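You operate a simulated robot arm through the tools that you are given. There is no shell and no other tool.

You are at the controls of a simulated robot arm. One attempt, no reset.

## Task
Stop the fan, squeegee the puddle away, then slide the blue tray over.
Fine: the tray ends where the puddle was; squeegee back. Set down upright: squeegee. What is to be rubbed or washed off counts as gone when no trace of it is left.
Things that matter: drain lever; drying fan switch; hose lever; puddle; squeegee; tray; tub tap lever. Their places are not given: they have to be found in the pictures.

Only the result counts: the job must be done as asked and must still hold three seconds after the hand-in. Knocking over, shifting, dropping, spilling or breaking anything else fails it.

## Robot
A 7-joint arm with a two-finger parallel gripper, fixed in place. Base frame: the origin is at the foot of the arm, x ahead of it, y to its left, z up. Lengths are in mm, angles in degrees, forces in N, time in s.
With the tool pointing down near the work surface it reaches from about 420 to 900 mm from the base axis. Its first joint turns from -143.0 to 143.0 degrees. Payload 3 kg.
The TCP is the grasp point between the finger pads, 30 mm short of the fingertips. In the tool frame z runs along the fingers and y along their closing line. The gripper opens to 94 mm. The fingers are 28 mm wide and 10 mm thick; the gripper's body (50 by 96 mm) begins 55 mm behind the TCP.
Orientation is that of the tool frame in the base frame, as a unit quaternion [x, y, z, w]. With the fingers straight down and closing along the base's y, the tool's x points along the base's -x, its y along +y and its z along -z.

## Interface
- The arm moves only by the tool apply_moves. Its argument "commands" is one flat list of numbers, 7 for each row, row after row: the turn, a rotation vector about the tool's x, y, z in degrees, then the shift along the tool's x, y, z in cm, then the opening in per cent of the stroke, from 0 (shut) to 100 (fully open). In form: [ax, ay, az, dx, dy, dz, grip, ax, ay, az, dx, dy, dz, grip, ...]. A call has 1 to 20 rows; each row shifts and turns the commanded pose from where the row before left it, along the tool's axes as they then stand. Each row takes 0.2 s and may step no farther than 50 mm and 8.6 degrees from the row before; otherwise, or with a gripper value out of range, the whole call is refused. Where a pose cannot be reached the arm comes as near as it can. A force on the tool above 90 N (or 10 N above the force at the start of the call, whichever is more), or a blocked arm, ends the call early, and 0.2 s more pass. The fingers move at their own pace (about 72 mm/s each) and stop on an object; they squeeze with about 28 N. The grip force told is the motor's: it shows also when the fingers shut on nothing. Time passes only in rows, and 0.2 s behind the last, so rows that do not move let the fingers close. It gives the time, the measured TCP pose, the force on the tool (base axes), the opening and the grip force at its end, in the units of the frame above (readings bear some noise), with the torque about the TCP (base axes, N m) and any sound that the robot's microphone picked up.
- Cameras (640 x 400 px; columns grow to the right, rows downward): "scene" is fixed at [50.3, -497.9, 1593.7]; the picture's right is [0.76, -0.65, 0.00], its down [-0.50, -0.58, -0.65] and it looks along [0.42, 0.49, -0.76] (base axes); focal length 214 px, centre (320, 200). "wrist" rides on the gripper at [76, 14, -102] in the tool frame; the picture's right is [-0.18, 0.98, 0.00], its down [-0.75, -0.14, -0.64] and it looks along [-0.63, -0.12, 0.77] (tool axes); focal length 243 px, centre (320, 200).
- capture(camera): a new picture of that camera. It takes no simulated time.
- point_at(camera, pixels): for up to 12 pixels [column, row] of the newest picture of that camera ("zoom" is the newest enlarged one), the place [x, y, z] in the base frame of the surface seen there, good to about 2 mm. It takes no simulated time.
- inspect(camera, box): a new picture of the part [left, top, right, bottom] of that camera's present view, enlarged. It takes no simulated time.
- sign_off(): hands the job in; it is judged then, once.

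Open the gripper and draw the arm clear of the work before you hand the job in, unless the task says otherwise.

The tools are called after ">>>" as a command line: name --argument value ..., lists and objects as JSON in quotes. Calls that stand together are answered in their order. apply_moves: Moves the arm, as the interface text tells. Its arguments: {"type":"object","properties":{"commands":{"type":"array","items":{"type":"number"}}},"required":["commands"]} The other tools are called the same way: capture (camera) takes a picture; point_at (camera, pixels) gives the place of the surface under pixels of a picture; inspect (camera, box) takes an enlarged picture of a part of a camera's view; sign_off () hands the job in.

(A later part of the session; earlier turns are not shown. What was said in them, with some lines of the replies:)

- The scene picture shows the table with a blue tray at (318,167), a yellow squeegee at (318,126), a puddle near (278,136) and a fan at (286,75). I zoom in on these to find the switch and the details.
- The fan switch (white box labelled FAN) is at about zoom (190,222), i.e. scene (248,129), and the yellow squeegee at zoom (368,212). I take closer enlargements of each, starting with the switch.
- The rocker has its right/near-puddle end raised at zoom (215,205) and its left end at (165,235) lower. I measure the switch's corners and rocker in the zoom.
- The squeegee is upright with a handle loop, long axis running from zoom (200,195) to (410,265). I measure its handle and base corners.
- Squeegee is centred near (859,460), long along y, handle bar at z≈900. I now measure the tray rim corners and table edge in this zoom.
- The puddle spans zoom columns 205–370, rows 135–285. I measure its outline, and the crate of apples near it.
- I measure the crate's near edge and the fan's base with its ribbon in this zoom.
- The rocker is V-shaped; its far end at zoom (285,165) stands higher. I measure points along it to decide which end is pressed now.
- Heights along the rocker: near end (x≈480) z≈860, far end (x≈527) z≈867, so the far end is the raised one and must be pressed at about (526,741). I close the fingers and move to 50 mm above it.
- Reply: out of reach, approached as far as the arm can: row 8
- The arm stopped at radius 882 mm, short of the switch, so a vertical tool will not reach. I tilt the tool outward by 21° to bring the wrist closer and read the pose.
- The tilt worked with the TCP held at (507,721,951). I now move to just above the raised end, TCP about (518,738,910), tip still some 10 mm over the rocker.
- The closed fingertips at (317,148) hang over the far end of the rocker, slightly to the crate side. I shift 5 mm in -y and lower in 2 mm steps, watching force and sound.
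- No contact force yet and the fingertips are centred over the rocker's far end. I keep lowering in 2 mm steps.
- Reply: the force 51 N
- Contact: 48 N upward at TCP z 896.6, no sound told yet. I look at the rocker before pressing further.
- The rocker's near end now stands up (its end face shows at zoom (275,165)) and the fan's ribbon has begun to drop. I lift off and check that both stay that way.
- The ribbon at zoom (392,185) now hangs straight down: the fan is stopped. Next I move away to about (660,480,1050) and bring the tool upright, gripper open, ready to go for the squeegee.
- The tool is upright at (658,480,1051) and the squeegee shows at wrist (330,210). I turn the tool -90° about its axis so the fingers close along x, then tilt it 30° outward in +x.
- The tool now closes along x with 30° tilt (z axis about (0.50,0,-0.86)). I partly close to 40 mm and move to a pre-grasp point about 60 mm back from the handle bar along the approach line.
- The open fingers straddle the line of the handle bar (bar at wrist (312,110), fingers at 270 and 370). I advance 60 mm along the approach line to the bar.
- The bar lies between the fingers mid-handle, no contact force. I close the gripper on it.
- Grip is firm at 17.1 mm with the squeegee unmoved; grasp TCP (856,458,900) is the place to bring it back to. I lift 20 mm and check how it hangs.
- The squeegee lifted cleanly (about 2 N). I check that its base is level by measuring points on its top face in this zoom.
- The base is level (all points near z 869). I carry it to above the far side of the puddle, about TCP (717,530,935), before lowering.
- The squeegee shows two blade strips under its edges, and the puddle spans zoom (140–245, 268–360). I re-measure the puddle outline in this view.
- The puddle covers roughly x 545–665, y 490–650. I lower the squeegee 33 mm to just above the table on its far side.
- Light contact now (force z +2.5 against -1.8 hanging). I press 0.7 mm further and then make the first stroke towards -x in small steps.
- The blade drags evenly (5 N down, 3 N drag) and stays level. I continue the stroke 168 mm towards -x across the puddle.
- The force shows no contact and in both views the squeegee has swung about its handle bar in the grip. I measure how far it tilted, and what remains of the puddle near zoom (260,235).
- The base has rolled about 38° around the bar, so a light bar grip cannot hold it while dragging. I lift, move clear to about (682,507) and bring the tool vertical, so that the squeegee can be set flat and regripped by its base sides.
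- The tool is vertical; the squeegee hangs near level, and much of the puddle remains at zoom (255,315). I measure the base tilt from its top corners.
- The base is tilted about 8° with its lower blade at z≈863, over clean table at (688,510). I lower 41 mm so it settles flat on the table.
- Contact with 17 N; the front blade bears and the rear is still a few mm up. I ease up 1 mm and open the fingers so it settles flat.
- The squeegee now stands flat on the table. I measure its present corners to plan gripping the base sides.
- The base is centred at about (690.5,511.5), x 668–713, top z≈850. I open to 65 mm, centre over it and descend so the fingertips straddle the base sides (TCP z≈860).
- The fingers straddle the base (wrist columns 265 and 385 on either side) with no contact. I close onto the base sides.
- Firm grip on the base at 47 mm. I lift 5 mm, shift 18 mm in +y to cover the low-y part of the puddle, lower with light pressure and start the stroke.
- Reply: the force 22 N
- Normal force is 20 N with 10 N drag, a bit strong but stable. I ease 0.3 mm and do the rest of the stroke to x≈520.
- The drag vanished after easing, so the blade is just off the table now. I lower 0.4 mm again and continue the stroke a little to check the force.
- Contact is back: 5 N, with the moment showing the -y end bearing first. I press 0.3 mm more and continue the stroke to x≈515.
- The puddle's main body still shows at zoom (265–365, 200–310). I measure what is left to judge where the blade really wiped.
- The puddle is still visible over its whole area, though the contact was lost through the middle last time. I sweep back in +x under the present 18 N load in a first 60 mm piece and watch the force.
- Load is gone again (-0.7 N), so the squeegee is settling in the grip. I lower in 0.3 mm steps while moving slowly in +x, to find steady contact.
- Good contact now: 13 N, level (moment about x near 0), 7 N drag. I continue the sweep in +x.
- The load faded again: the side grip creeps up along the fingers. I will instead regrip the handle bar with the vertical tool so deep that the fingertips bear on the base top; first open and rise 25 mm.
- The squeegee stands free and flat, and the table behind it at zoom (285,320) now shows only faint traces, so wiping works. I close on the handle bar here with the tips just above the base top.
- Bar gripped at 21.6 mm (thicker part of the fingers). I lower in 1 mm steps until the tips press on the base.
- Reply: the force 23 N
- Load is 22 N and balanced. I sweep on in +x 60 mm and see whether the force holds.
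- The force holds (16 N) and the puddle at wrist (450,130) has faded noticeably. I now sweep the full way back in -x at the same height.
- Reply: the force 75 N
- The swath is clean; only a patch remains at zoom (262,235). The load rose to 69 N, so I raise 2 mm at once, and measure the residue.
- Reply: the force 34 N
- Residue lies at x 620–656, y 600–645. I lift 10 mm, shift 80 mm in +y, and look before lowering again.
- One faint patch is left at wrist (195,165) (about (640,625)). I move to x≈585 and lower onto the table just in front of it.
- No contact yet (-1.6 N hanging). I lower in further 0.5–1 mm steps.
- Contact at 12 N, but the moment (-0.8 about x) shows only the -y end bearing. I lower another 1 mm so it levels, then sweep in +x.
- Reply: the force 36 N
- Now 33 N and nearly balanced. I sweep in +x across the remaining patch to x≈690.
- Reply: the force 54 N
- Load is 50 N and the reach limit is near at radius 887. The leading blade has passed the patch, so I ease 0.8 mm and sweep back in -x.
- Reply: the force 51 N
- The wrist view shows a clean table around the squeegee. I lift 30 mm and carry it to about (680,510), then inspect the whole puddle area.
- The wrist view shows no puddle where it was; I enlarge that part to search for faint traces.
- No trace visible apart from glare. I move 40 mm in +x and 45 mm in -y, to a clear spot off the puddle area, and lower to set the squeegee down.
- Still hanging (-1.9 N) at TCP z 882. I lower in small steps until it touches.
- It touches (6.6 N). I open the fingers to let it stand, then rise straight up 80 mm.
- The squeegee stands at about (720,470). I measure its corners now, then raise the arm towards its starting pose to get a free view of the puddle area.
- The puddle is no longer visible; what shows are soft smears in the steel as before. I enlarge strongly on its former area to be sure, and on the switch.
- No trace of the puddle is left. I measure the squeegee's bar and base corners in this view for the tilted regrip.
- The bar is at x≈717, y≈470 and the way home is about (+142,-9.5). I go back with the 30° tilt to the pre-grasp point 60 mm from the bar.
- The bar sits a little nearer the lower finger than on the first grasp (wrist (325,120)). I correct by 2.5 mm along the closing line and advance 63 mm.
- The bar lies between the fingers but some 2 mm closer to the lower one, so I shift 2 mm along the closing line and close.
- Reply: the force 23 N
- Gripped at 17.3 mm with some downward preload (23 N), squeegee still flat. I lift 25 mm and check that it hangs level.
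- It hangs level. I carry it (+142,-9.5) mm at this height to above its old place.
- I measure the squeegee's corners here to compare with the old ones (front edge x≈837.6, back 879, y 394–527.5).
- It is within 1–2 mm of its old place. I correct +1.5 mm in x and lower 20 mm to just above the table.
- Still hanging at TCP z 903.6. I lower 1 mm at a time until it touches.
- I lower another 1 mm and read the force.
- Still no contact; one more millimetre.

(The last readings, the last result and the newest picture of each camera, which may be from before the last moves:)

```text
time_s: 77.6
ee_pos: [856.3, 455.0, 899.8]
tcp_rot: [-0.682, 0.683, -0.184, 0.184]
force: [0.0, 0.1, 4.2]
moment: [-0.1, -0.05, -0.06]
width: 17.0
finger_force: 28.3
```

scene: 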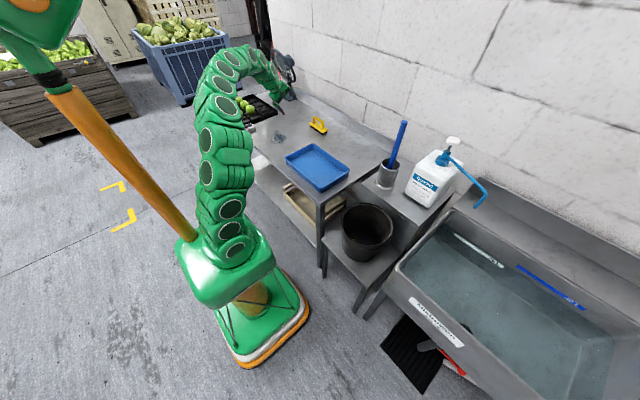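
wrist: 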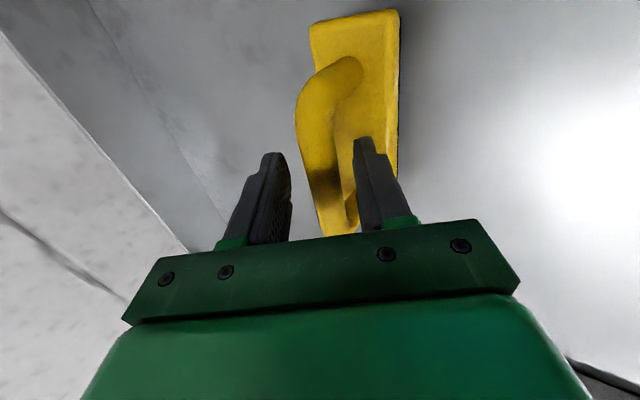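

Contact (4 N). I open the fingers to 40 mm and check that it stands flat before backing out.

>>> apply_moves --commands '[0, 0, 0, 0, 0, 0, 25, 0, 0, 0, 0, 0, 0, 43, 0, 0, 0, 0, 0, 0, 43, 0, 0, 0, 0, 0, 0, 43]'

>>> inspect --camera "scene" --box '[296, 106, 344, 142]'

>>> capture --camera "wrist"

```text
time_s: 78.6
ee_pos: [855.7, 456.1, 900.7]
tcp_rot: [-0.683, 0.683, -0.184, 0.183]
force: [-0.6, 0.3, 0.3]
moment: [-0.01, 0.01, 0.0]
width: 40.4
finger_force: 0.1
```

```text
11.11 times, centred on (320, 124) of scene
```

zoom: 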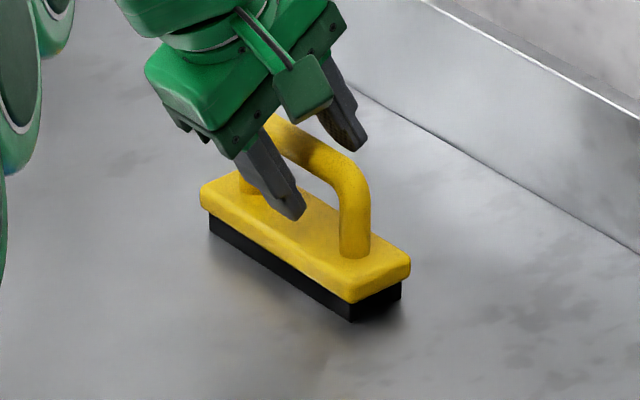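

```text
taken
```

wrist: 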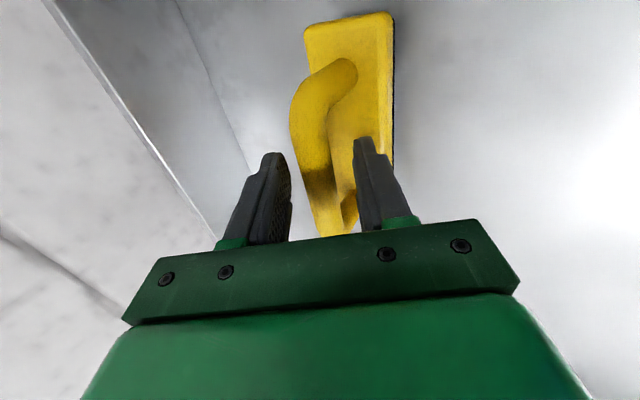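

The squeegee matches its original picture. I back out 80 mm along the approach line, and measure the things beside the tray's near end (cup, brush, bottle, table edge).

>>> apply_moves --commands '[0, 0, 0, 0, 0, -2.0, 43, 0, 0, 0, 0, 0, -3.0, 43, 0, 0, 0, 0, 0, -3.0, 43, 0, 0, 0, 0, 0, 0, 43]'

>>> capture --camera "scene"

>>> point_at --camera "scene" --pixels '[[404, 123], [396, 150], [388, 162], [388, 185], [425, 180], [452, 140], [350, 180], [362, 177], [330, 195], [345, 190], [440, 155]]'

>>> inspect --camera "scene" --box '[276, 130, 388, 200]'

```text
time_s: 79.6
ee_pos: [817.7, 455.7, 968.6]
tcp_rot: [-0.683, 0.684, -0.182, 0.183]
force: [0.3, 0.5, -0.1]
moment: [0.01, 0.0, -0.01]
width: 40.4
finger_force: 0.0
```

```text
taken
```

scene: 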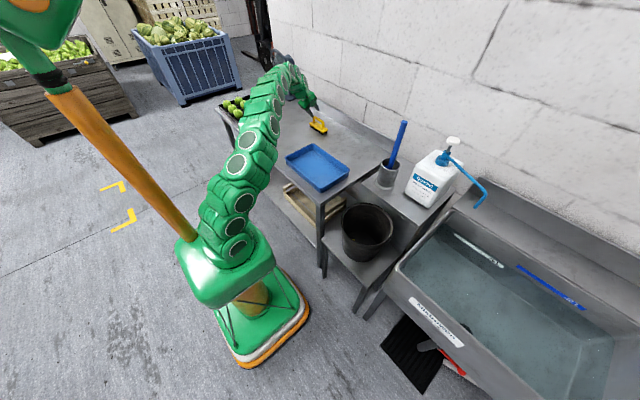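

```text
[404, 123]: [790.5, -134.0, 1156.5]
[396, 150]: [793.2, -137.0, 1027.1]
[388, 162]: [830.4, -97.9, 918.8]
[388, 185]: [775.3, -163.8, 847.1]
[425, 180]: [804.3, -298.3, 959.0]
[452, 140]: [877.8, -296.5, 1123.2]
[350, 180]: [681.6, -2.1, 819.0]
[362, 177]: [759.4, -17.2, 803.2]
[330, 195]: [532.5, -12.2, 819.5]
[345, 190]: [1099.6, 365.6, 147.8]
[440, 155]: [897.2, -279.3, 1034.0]
```

```text
5.71 times, centred on (332, 165) of scene
```

zoom: 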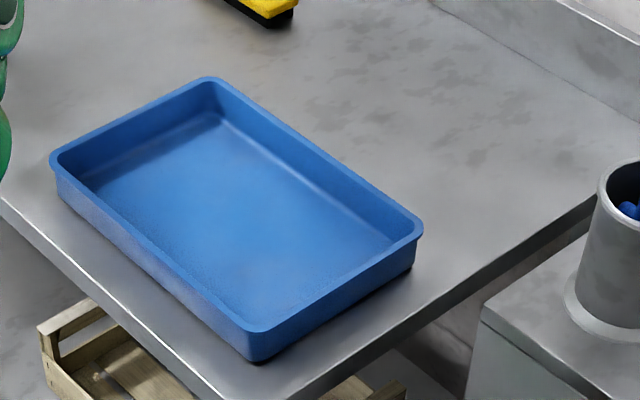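

The cup and stick (790,-135) and the bottle are well clear of the tray's near end. I measure the near (-y) wall of the tray and other rim points precisely.

>>> point_at --camera "zoom" --pixels '[[340, 288], [338, 282], [336, 276], [345, 310], [345, 325], [330, 265], [262, 330], [420, 237], [258, 358], [410, 270], [52, 165], [210, 80]]'

>>> inspect --camera "scene" --box '[316, 160, 356, 196]'

```text
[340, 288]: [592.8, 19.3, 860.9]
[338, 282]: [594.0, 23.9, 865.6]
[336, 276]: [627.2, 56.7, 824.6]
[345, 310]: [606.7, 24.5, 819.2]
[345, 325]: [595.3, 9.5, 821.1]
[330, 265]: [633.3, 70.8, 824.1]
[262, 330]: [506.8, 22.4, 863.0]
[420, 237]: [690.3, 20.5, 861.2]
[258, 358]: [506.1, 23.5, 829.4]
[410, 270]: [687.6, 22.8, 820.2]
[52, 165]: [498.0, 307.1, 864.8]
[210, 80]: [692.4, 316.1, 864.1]
```

```text
11.11 times, centred on (336, 178) of scene
```

zoom: 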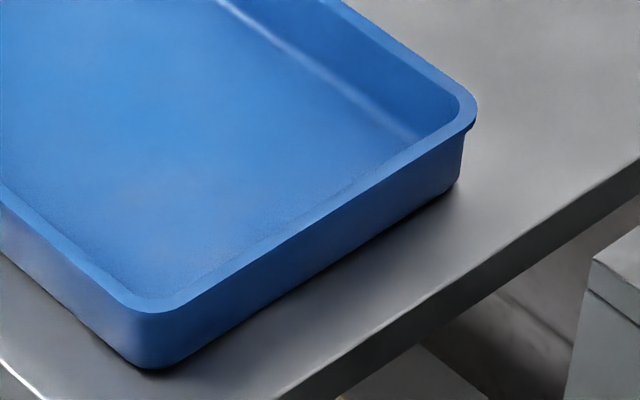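

The near wall's rim runs along y≈19–27 at z 865, tray centre about (601,169). I move back over the table, bring the tool vertical and turn it so the fingers close along y.

>>> apply_moves --commands '[0, 0, 0, 2.5, 2.378, -2.537, 43, 0, 0, 0, 2.5, 2.378, -2.537, 43, 0, 0, 0, 2.5, 2.378, -2.537, 43, 0, 0, 0, 2.5, 2.378, -2.537, 43, 0, 0, 0, 2.5, 2.378, -2.537, 43, 0, 0, 0, 2.5, 2.378, -2.537, 43, -7.5, 0, 0, 0, 0, 0, 43, -7.5, 0, 0, 0, 0, 0, 43, -7.5, 0, 0, 0, 0, 0, 43, -7.5, 0, 0, 0, 0, 0, 43, 0, 0, 8.5, 0, 0, 0, 43, 0, 0, 8.5, 0, 0, 0, 43, 0, 0, 8.5, 0, 0, 0, 43, 0, 0, 8.5, 0, 0, 0, 43, 0, 0, 8.5, 0, 0, 0, 43, 0, 0, 8.5, 0, 0, 0, 43, 0, 0, 8.5, 0, 0, 0, 43, 0, 0, 8.5, 0, 0, 0, 43, 0, 0, 8.5, 0, 0, 0, 43, 0, 0, 8.5, 0, 0, 0, 43]'

```text
time_s: 83.8
ee_pos: [615.4, 306.3, 1029.5]
tcp_rot: [-0.041, 0.999, -0.001, 0.0]
force: [-0.4, -0.3, 0.0]
moment: [0.01, -0.02, 0.01]
width: 40.6
finger_force: 0.0
```

Nearly aligned (4.7° left). I finish the turn and move to above the tray's near wall at about (602,23,950).

>>> apply_moves --commands '[0, 0, 4.8, 0, 0, 0, 43, 0, 0, 0, 0.191, -4.047, 1.136, 43, 0, 0, 0, 0.191, -4.047, 1.136, 43, 0, 0, 0, 0.191, -4.047, 1.136, 43, 0, 0, 0, 0.191, -4.047, 1.136, 43, 0, 0, 0, 0.191, -4.047, 1.136, 43, 0, 0, 0, 0.191, -4.047, 1.136, 43, 0, 0, 0, 0.191, -4.047, 1.136, 43, 0, 0, 0, 0, 0, 0, 43]'

>>> capture --camera "wrist"

>>> inspect --camera "scene" --box '[276, 130, 388, 200]'

```text
time_s: 85.8
ee_pos: [604.2, 27.0, 950.1]
tcp_rot: [-0.002, 1.0, 0.0, 0.0]
force: [0.2, -0.1, 0.3]
moment: [0.03, 0.01, -0.03]
width: 40.3
finger_force: 0.1
```

```text
taken
```

wrist: 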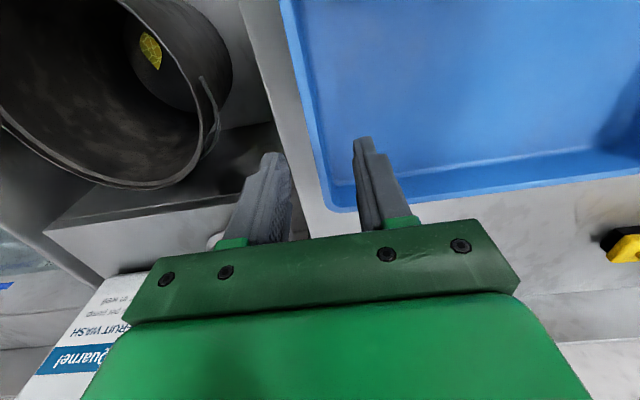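

```text
5.71 times, centred on (332, 165) of scene
```

zoom: 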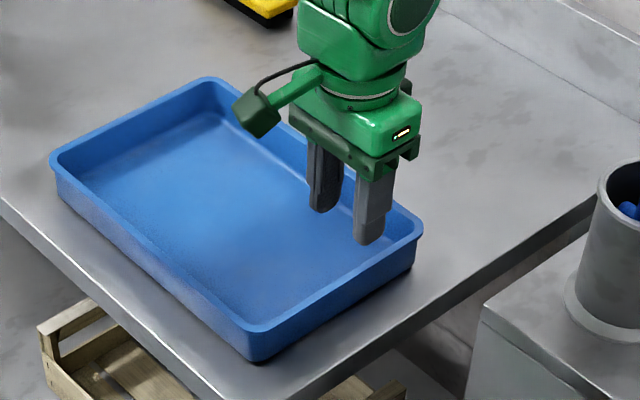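

The fingers are over the near wall at TCP (604,27,950). I shift 3 mm to -y and descend 82 mm so one finger is inside and one outside the wall.

>>> apply_moves --commands '[0, 0, 0, 0, -0.3, 2.0, 43, 0, 0, 0, 0, 0, 2.0, 43, 0, 0, 0, 0, 0, 2.0, 43, 0, 0, 0, 0, 0, 1.5, 43, 0, 0, 0, 0, 0, 0.7, 43, 0, 0, 0, 0, 0, 0, 43]'

>>> capture --camera "wrist"

>>> inspect --camera "scene" --box '[316, 150, 364, 180]'

```text
time_s: 87.2
ee_pos: [603.3, 20.5, 866.9]
tcp_rot: [-0.002, 1.0, 0.0, 0.0]
force: [0.3, 0.6, 0.3]
moment: [-0.01, 0.0, -0.01]
width: 40.4
finger_force: 0.1
```

```text
taken
```

wrist: 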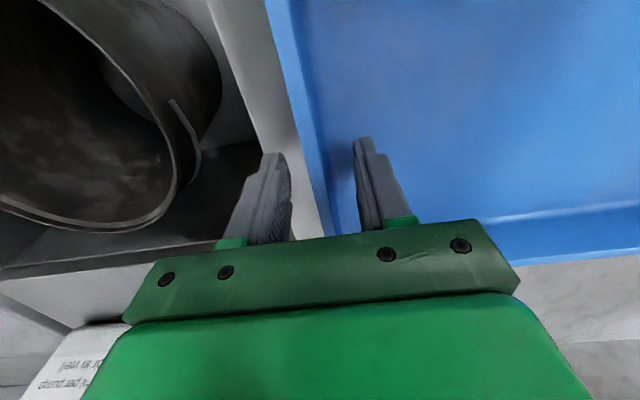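

```text
13.33 times, centred on (340, 165) of scene
```

zoom: 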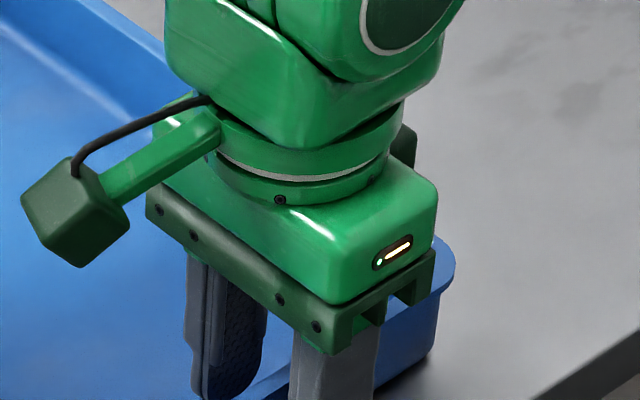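

The wall (wrist column ~322) is between the outer finger (285) and inner finger (360). I close on it.

>>> apply_moves --commands '[0, 0, 0, 0, 0, 0, 30, 0, 0, 0, 0, 0, 0, 18, 0, 0, 0, 0, 0, 0, 8, 0, 0, 0, 0, 0, 0, 0, 0, 0, 0, 0, 0, 0, 0, 0, 0, 0, 0, 0, 0, 0]'

>>> inspect --camera "scene" --box '[276, 130, 388, 200]'

```text
time_s: 88.6
ee_pos: [603.7, 20.6, 869.7]
tcp_rot: [-0.002, 1.0, 0.0, 0.002]
force: [1.5, -0.2, 47.2]
moment: [0.09, 0.51, -0.06]
width: 3.4
finger_force: 27.5
```

```text
5.71 times, centred on (332, 165) of scene
```

zoom: 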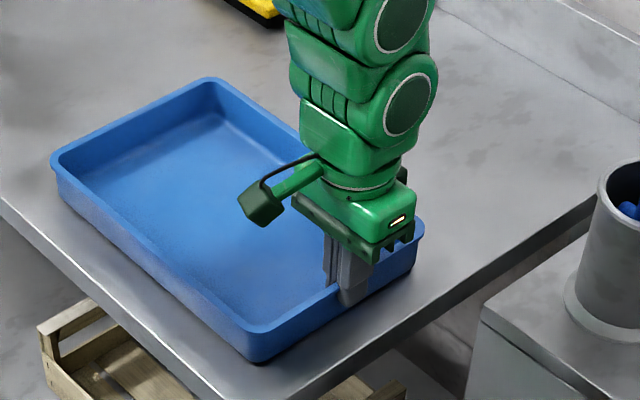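

Gripped the 3.4 mm wall, but a 47 N upward force shows the fingers press on the rim. I raise 2 mm in small steps to relieve it.

>>> apply_moves --commands '[0, 0, 0, 0, 0, -0.1, 0, 0, 0, 0, 0, 0, -0.1, 0]'

```text
time_s: 89.2
ee_pos: [603.2, 20.6, 870.2]
tcp_rot: [-0.002, 1.0, 0.0, -0.001]
force: [4.9, 2.3, 12.2]
moment: [0.05, -0.91, 0.01]
width: 3.4
finger_force: 28.2
```

Down to 12 N. I raise another 0.5 mm and read again.

>>> apply_moves --commands '[0, 0, 0, 0, 0, -0.05, 0, 0, 0, 0, 0, 0, 0, 0]'

```text
time_s: 89.8
ee_pos: [603.6, 19.4, 870.1]
tcp_rot: [-0.003, 1.0, 0.0, -0.001]
force: [0.1, -0.2, 0.7]
moment: [-0.09, 0.1, 0.05]
width: 3.4
finger_force: 28.1
```

Relieved to 0.7 N. I start sliding the tray in +y with small steps and watch the force.

>>> apply_moves --commands '[0, 0, 0, 0, 0.5, 0, 0, 0, 0, 0, 0, 1.0, 0, 0, 0, 0, 0, 0, 1.5, 0, 0, 0, 0, 0, 0, 1.5, 0, 0, 0, 0, 0, 0, 1.5, 0, 0]'

>>> inspect --camera "scene" --box '[266, 120, 378, 190]'

```text
time_s: 91.0
ee_pos: [605.8, 82.3, 869.6]
tcp_rot: [0.0, 1.0, 0.001, 0.0]
force: [-1.7, -4.4, 12.3]
moment: [-0.13, 0.6, 0.18]
width: 3.3
finger_force: 28.2
```

```text
5.71 times, centred on (322, 155) of scene
```

zoom: 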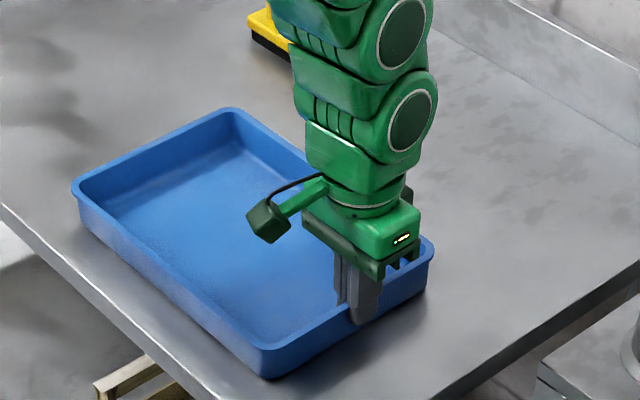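

The tray slides along squarely with 4 N drag. I continue 200 mm in +y, raising 0.3 mm to ease the down-force.

>>> apply_moves --commands '[0, 0, 0, 0, 2.0, -0.03, 0, 0, 0, 0, 0, 2.0, 0, 0, 0, 0, 0, 0, 2.0, 0, 0, 0, 0, 0, 0, 2.0, 0, 0, 0, 0, 0, 0, 2.0, 0, 0, 0, 0, 0, 0, 2.0, 0, 0, 0, 0, 0, 0, 2.0, 0, 0, 0, 0, 0, 0, 2.0, 0, 0, 0, 0, 0, 0, 2.0, 0, 0, 0, 0, 0, 0, 2.0, 0, 0]'

>>> inspect --camera "scene" --box '[236, 100, 348, 170]'

```text
time_s: 93.2
ee_pos: [603.2, 280.2, 869.4]
tcp_rot: [-0.001, 1.0, 0.0, 0.0]
force: [0.5, -0.5, 0.3]
moment: [0.0, 0.28, 0.1]
width: 3.6
finger_force: 27.9
```

```text
5.71 times, centred on (292, 135) of scene
```

zoom: 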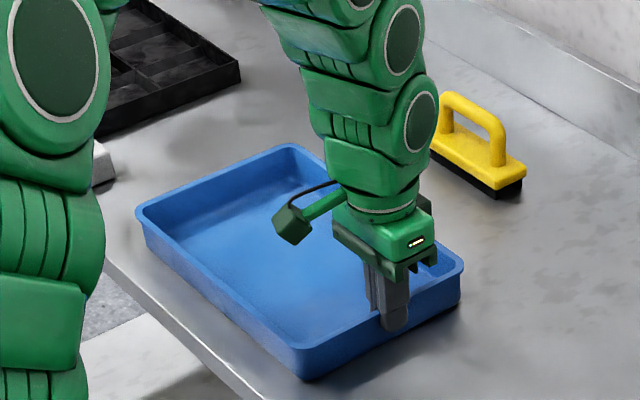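

The tray came along to y≈280 at its near wall. I measure its rim now to plan the last part precisely.

>>> point_at --camera "zoom" --pixels '[[140, 212], [288, 147], [461, 265], [303, 345], [220, 177], [220, 278], [180, 192], [255, 162], [330, 338], [440, 280], [305, 375]]'

```text
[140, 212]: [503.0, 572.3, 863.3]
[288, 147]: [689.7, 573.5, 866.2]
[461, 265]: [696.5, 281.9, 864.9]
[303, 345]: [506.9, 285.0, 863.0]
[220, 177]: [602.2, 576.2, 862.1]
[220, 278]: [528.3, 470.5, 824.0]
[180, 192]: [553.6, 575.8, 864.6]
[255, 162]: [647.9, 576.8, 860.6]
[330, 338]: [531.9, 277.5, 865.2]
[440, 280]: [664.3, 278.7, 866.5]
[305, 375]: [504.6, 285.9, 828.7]
```

Rim edges are at y 277.5 and 577, so the centre is at y≈427. I slide another 120 mm in +y with +7 mm in x, then measure the gap to the switch (front face y≈713).

>>> apply_moves --commands '[0, 0, 0, -0.0875, 1.5, 0.03, 0, 0, 0, 0, -0.0875, 1.5, 0, 0, 0, 0, 0, -0.0875, 1.5, 0, 0, 0, 0, 0, -0.0875, 1.5, 0, 0, 0, 0, 0, -0.0875, 1.5, 0, 0, 0, 0, 0, -0.0875, 1.5, 0, 0, 0, 0, 0, -0.0875, 1.5, 0, 0, 0, 0, 0, -0.0875, 1.5, 0, 0, 0, 0, 0, 0, 0, 0, 0]'

>>> inspect --camera "scene" --box '[232, 90, 328, 150]'

```text
time_s: 95.2
ee_pos: [608.6, 399.9, 870.9]
tcp_rot: [-0.001, 1.0, 0.0, 0.0]
force: [0.3, -0.2, 0.1]
moment: [-0.15, -0.04, 0.02]
width: 3.6
finger_force: 28.4
```

```text
6.67 times, centred on (280, 120) of scene
```

zoom: 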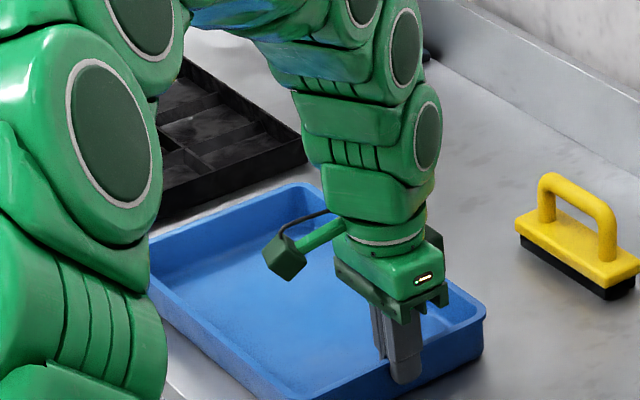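

>>> point_at --camera "zoom" --pixels '[[300, 187], [230, 210], [200, 220], [175, 230], [483, 318], [440, 345], [465, 335], [480, 360], [470, 290]]'

>>> capture --camera "wrist"

```text
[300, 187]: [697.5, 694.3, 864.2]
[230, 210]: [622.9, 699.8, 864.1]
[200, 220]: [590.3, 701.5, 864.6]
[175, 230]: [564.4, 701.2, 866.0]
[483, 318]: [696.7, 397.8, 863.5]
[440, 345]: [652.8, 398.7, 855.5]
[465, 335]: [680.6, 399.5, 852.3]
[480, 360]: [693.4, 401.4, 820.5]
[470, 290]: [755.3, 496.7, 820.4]
```

```text
taken
```

wrist: 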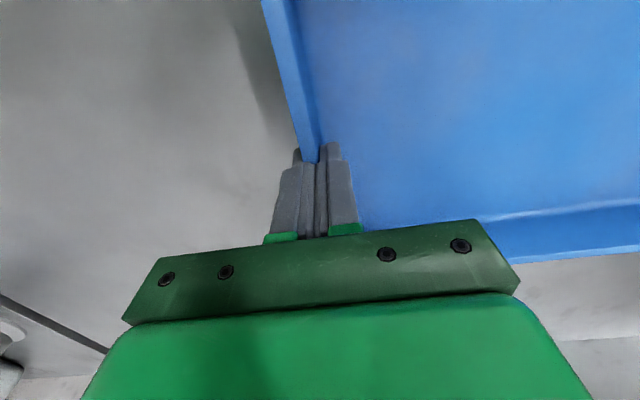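

The far rim is now at y≈701, the near one at 398, centre ≈(609,549). I slide 5 mm more and then release the wall.

>>> apply_moves --commands '[0, 0, 0, 0, 0.5, 0, 0, 0, 0, 0, 0, 0, 0, 0, 0, 0, 0, 0, 0, 0, 15, 0, 0, 0, 0, 0, 0, 35, 0, 0, 0, 0, 0, 0, 43, 0, 0, 0, 0, 0, 0, 43]'

```text
time_s: 96.6
ee_pos: [610.4, 404.0, 870.5]
tcp_rot: [-0.002, 1.0, 0.0, 0.0]
force: [-0.4, 0.6, 0.0]
moment: [0.01, -0.01, 0.03]
width: 40.2
finger_force: 0.0
```

The fingers are open with no force left. I rise straight up 100 mm and then draw the arm back towards its starting pose.

>>> apply_moves --commands '[0, 0, 0, 0, 0, -2.0, 43, 0, 0, 0, 0, 0, -4.0, 43, 0, 0, 0, 0, 0, -4.0, 43, 0, 0, 0, 3.5, 1.95, -2.6, 60, 0, 0, 0, 3.5, 1.95, -2.6, 60, 0, 0, 0, 3.5, 1.95, -2.6, 80, 0, 0, 0, 3.5, 1.95, -2.6, 100, 0, 0, 0, 3.5, 1.95, -2.6, 100, 0, 0, 0, 3.5, 1.95, -2.6, 100, 0, 0, 0, 3.5, 1.95, -2.6, 100, 0, 0, 0, 3.5, 1.95, -2.6, 100, 0, 0, 0, 0, 0, 0, 100]'

>>> capture --camera "scene"

>>> inspect --camera "scene" --box '[220, 70, 348, 150]'

>>> capture --camera "wrist"

```text
time_s: 99.2
ee_pos: [330.1, 559.3, 1180.2]
tcp_rot: [0.0, 1.0, 0.0, 0.0]
force: [-0.5, -0.7, -0.2]
moment: [0.04, -0.01, 0.01]
width: 94.2
finger_force: 0.1
```

```text
taken
```

scene: 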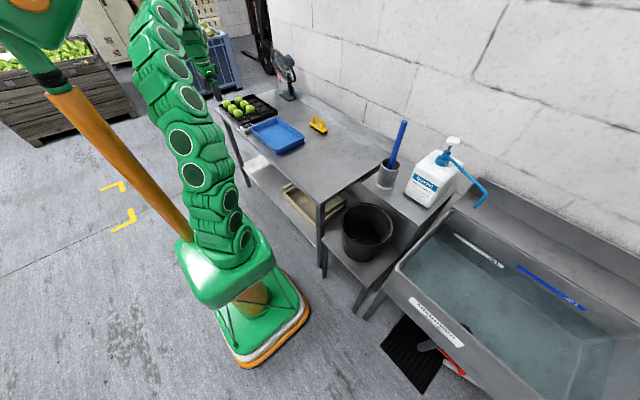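

```text
5.00 times, centred on (284, 110) of scene
```

zoom: 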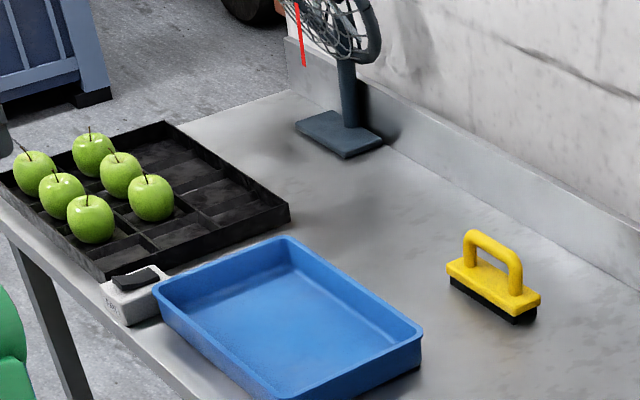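

```text
taken
```

wrist: 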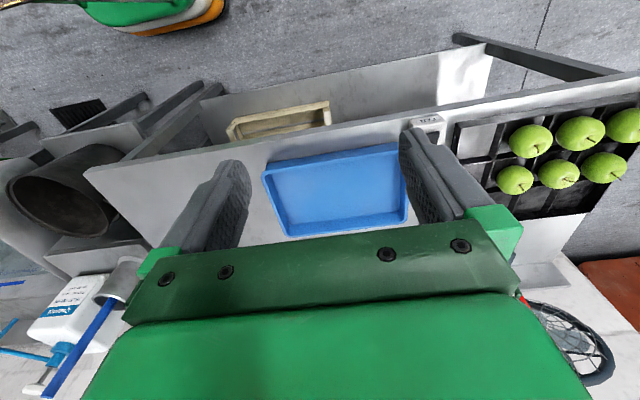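

The tray is in place, the ribbon hangs still, and the squeegee stands in its spot. I enlarge the tray corner beside the switch and measure the final tray, switch and squeegee positions.

>>> inspect --camera "scene" --box '[232, 110, 280, 140]'

>>> point_at --camera "scene" --pixels '[[252, 127], [277, 118], [304, 139], [276, 152], [265, 122], [290, 145], [262, 138], [290, 128]]'

```text
13.33 times, centred on (256, 125) of scene
```

zoom: 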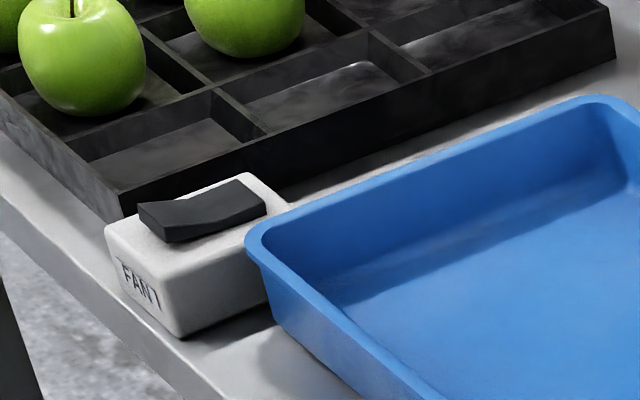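

```text
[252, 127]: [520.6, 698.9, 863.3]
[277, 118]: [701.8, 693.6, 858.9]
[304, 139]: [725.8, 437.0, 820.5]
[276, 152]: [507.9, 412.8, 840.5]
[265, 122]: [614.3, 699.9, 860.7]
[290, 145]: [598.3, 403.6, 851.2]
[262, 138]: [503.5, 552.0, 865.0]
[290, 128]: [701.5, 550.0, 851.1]
```

The tray corner is close beside the switch box at zoom (255,240). I measure both edges to make sure there is a gap.

>>> point_at --camera "zoom" --pixels '[[250, 240], [275, 220], [300, 208], [400, 170], [520, 118], [185, 330], [265, 300], [240, 255], [180, 270], [230, 250], [285, 205], [272, 315]]'

```text
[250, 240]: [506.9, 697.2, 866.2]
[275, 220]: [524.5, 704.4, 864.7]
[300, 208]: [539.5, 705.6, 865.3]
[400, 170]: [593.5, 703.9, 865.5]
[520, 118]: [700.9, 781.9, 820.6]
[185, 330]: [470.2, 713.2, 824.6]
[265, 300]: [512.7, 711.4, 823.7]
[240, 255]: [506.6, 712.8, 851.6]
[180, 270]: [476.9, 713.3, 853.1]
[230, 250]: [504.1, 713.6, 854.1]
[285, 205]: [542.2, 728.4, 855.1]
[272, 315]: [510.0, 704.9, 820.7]
```

There is about 7 mm between the tray (y≈705.5) and the switch (y≈713), and the tray covers the former puddle area. I check the squeegee and fan a last time.

>>> inspect --camera "scene" --box '[296, 106, 344, 142]'

>>> inspect --camera "scene" --box '[210, 40, 322, 120]'

```text
11.11 times, centred on (320, 124) of scene
```

zoom: 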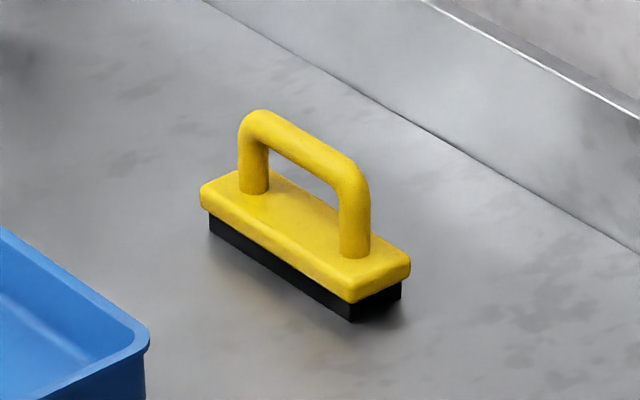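

```text
5.00 times, centred on (266, 80) of scene
```

zoom: 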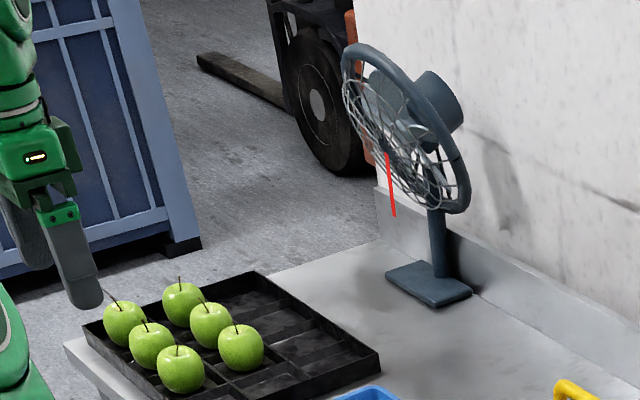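

The squeegee stands upright at the same pixels as at the start, the fan's ribbon hangs still, the tray lies where the puddle was, and the arm is clear with the gripper open. I hand the job in.

>>> sign_off

```text
The job is handed in.
```

I handed in the job. The fan is stopped, the puddle is wiped away, the squeegee is back in its place and the tray sits where the puddle was.

- **Fan:** I pressed the raised end of the switch. The fan's ribbon has hung straight down since.
- **Puddle:** My first stroke failed because the squeegee rolled in the grip, so I set it down, regripped it and wiped again. A close-up of the area before I moved the tray showed no trace left.
- **Squeegee:** It stands upright within about 2 mm of its starting place.
- **Tray:** Its centre is at about (606, 555), and it covers the whole area where the puddle was. I stopped it 5 to 15 mm short of the puddle's centre to leave about 7 mm of clearance to the fan switch.

Nothing else on the table looked moved in the last pictures. The arm is drawn back near its starting pose with the gripper open.
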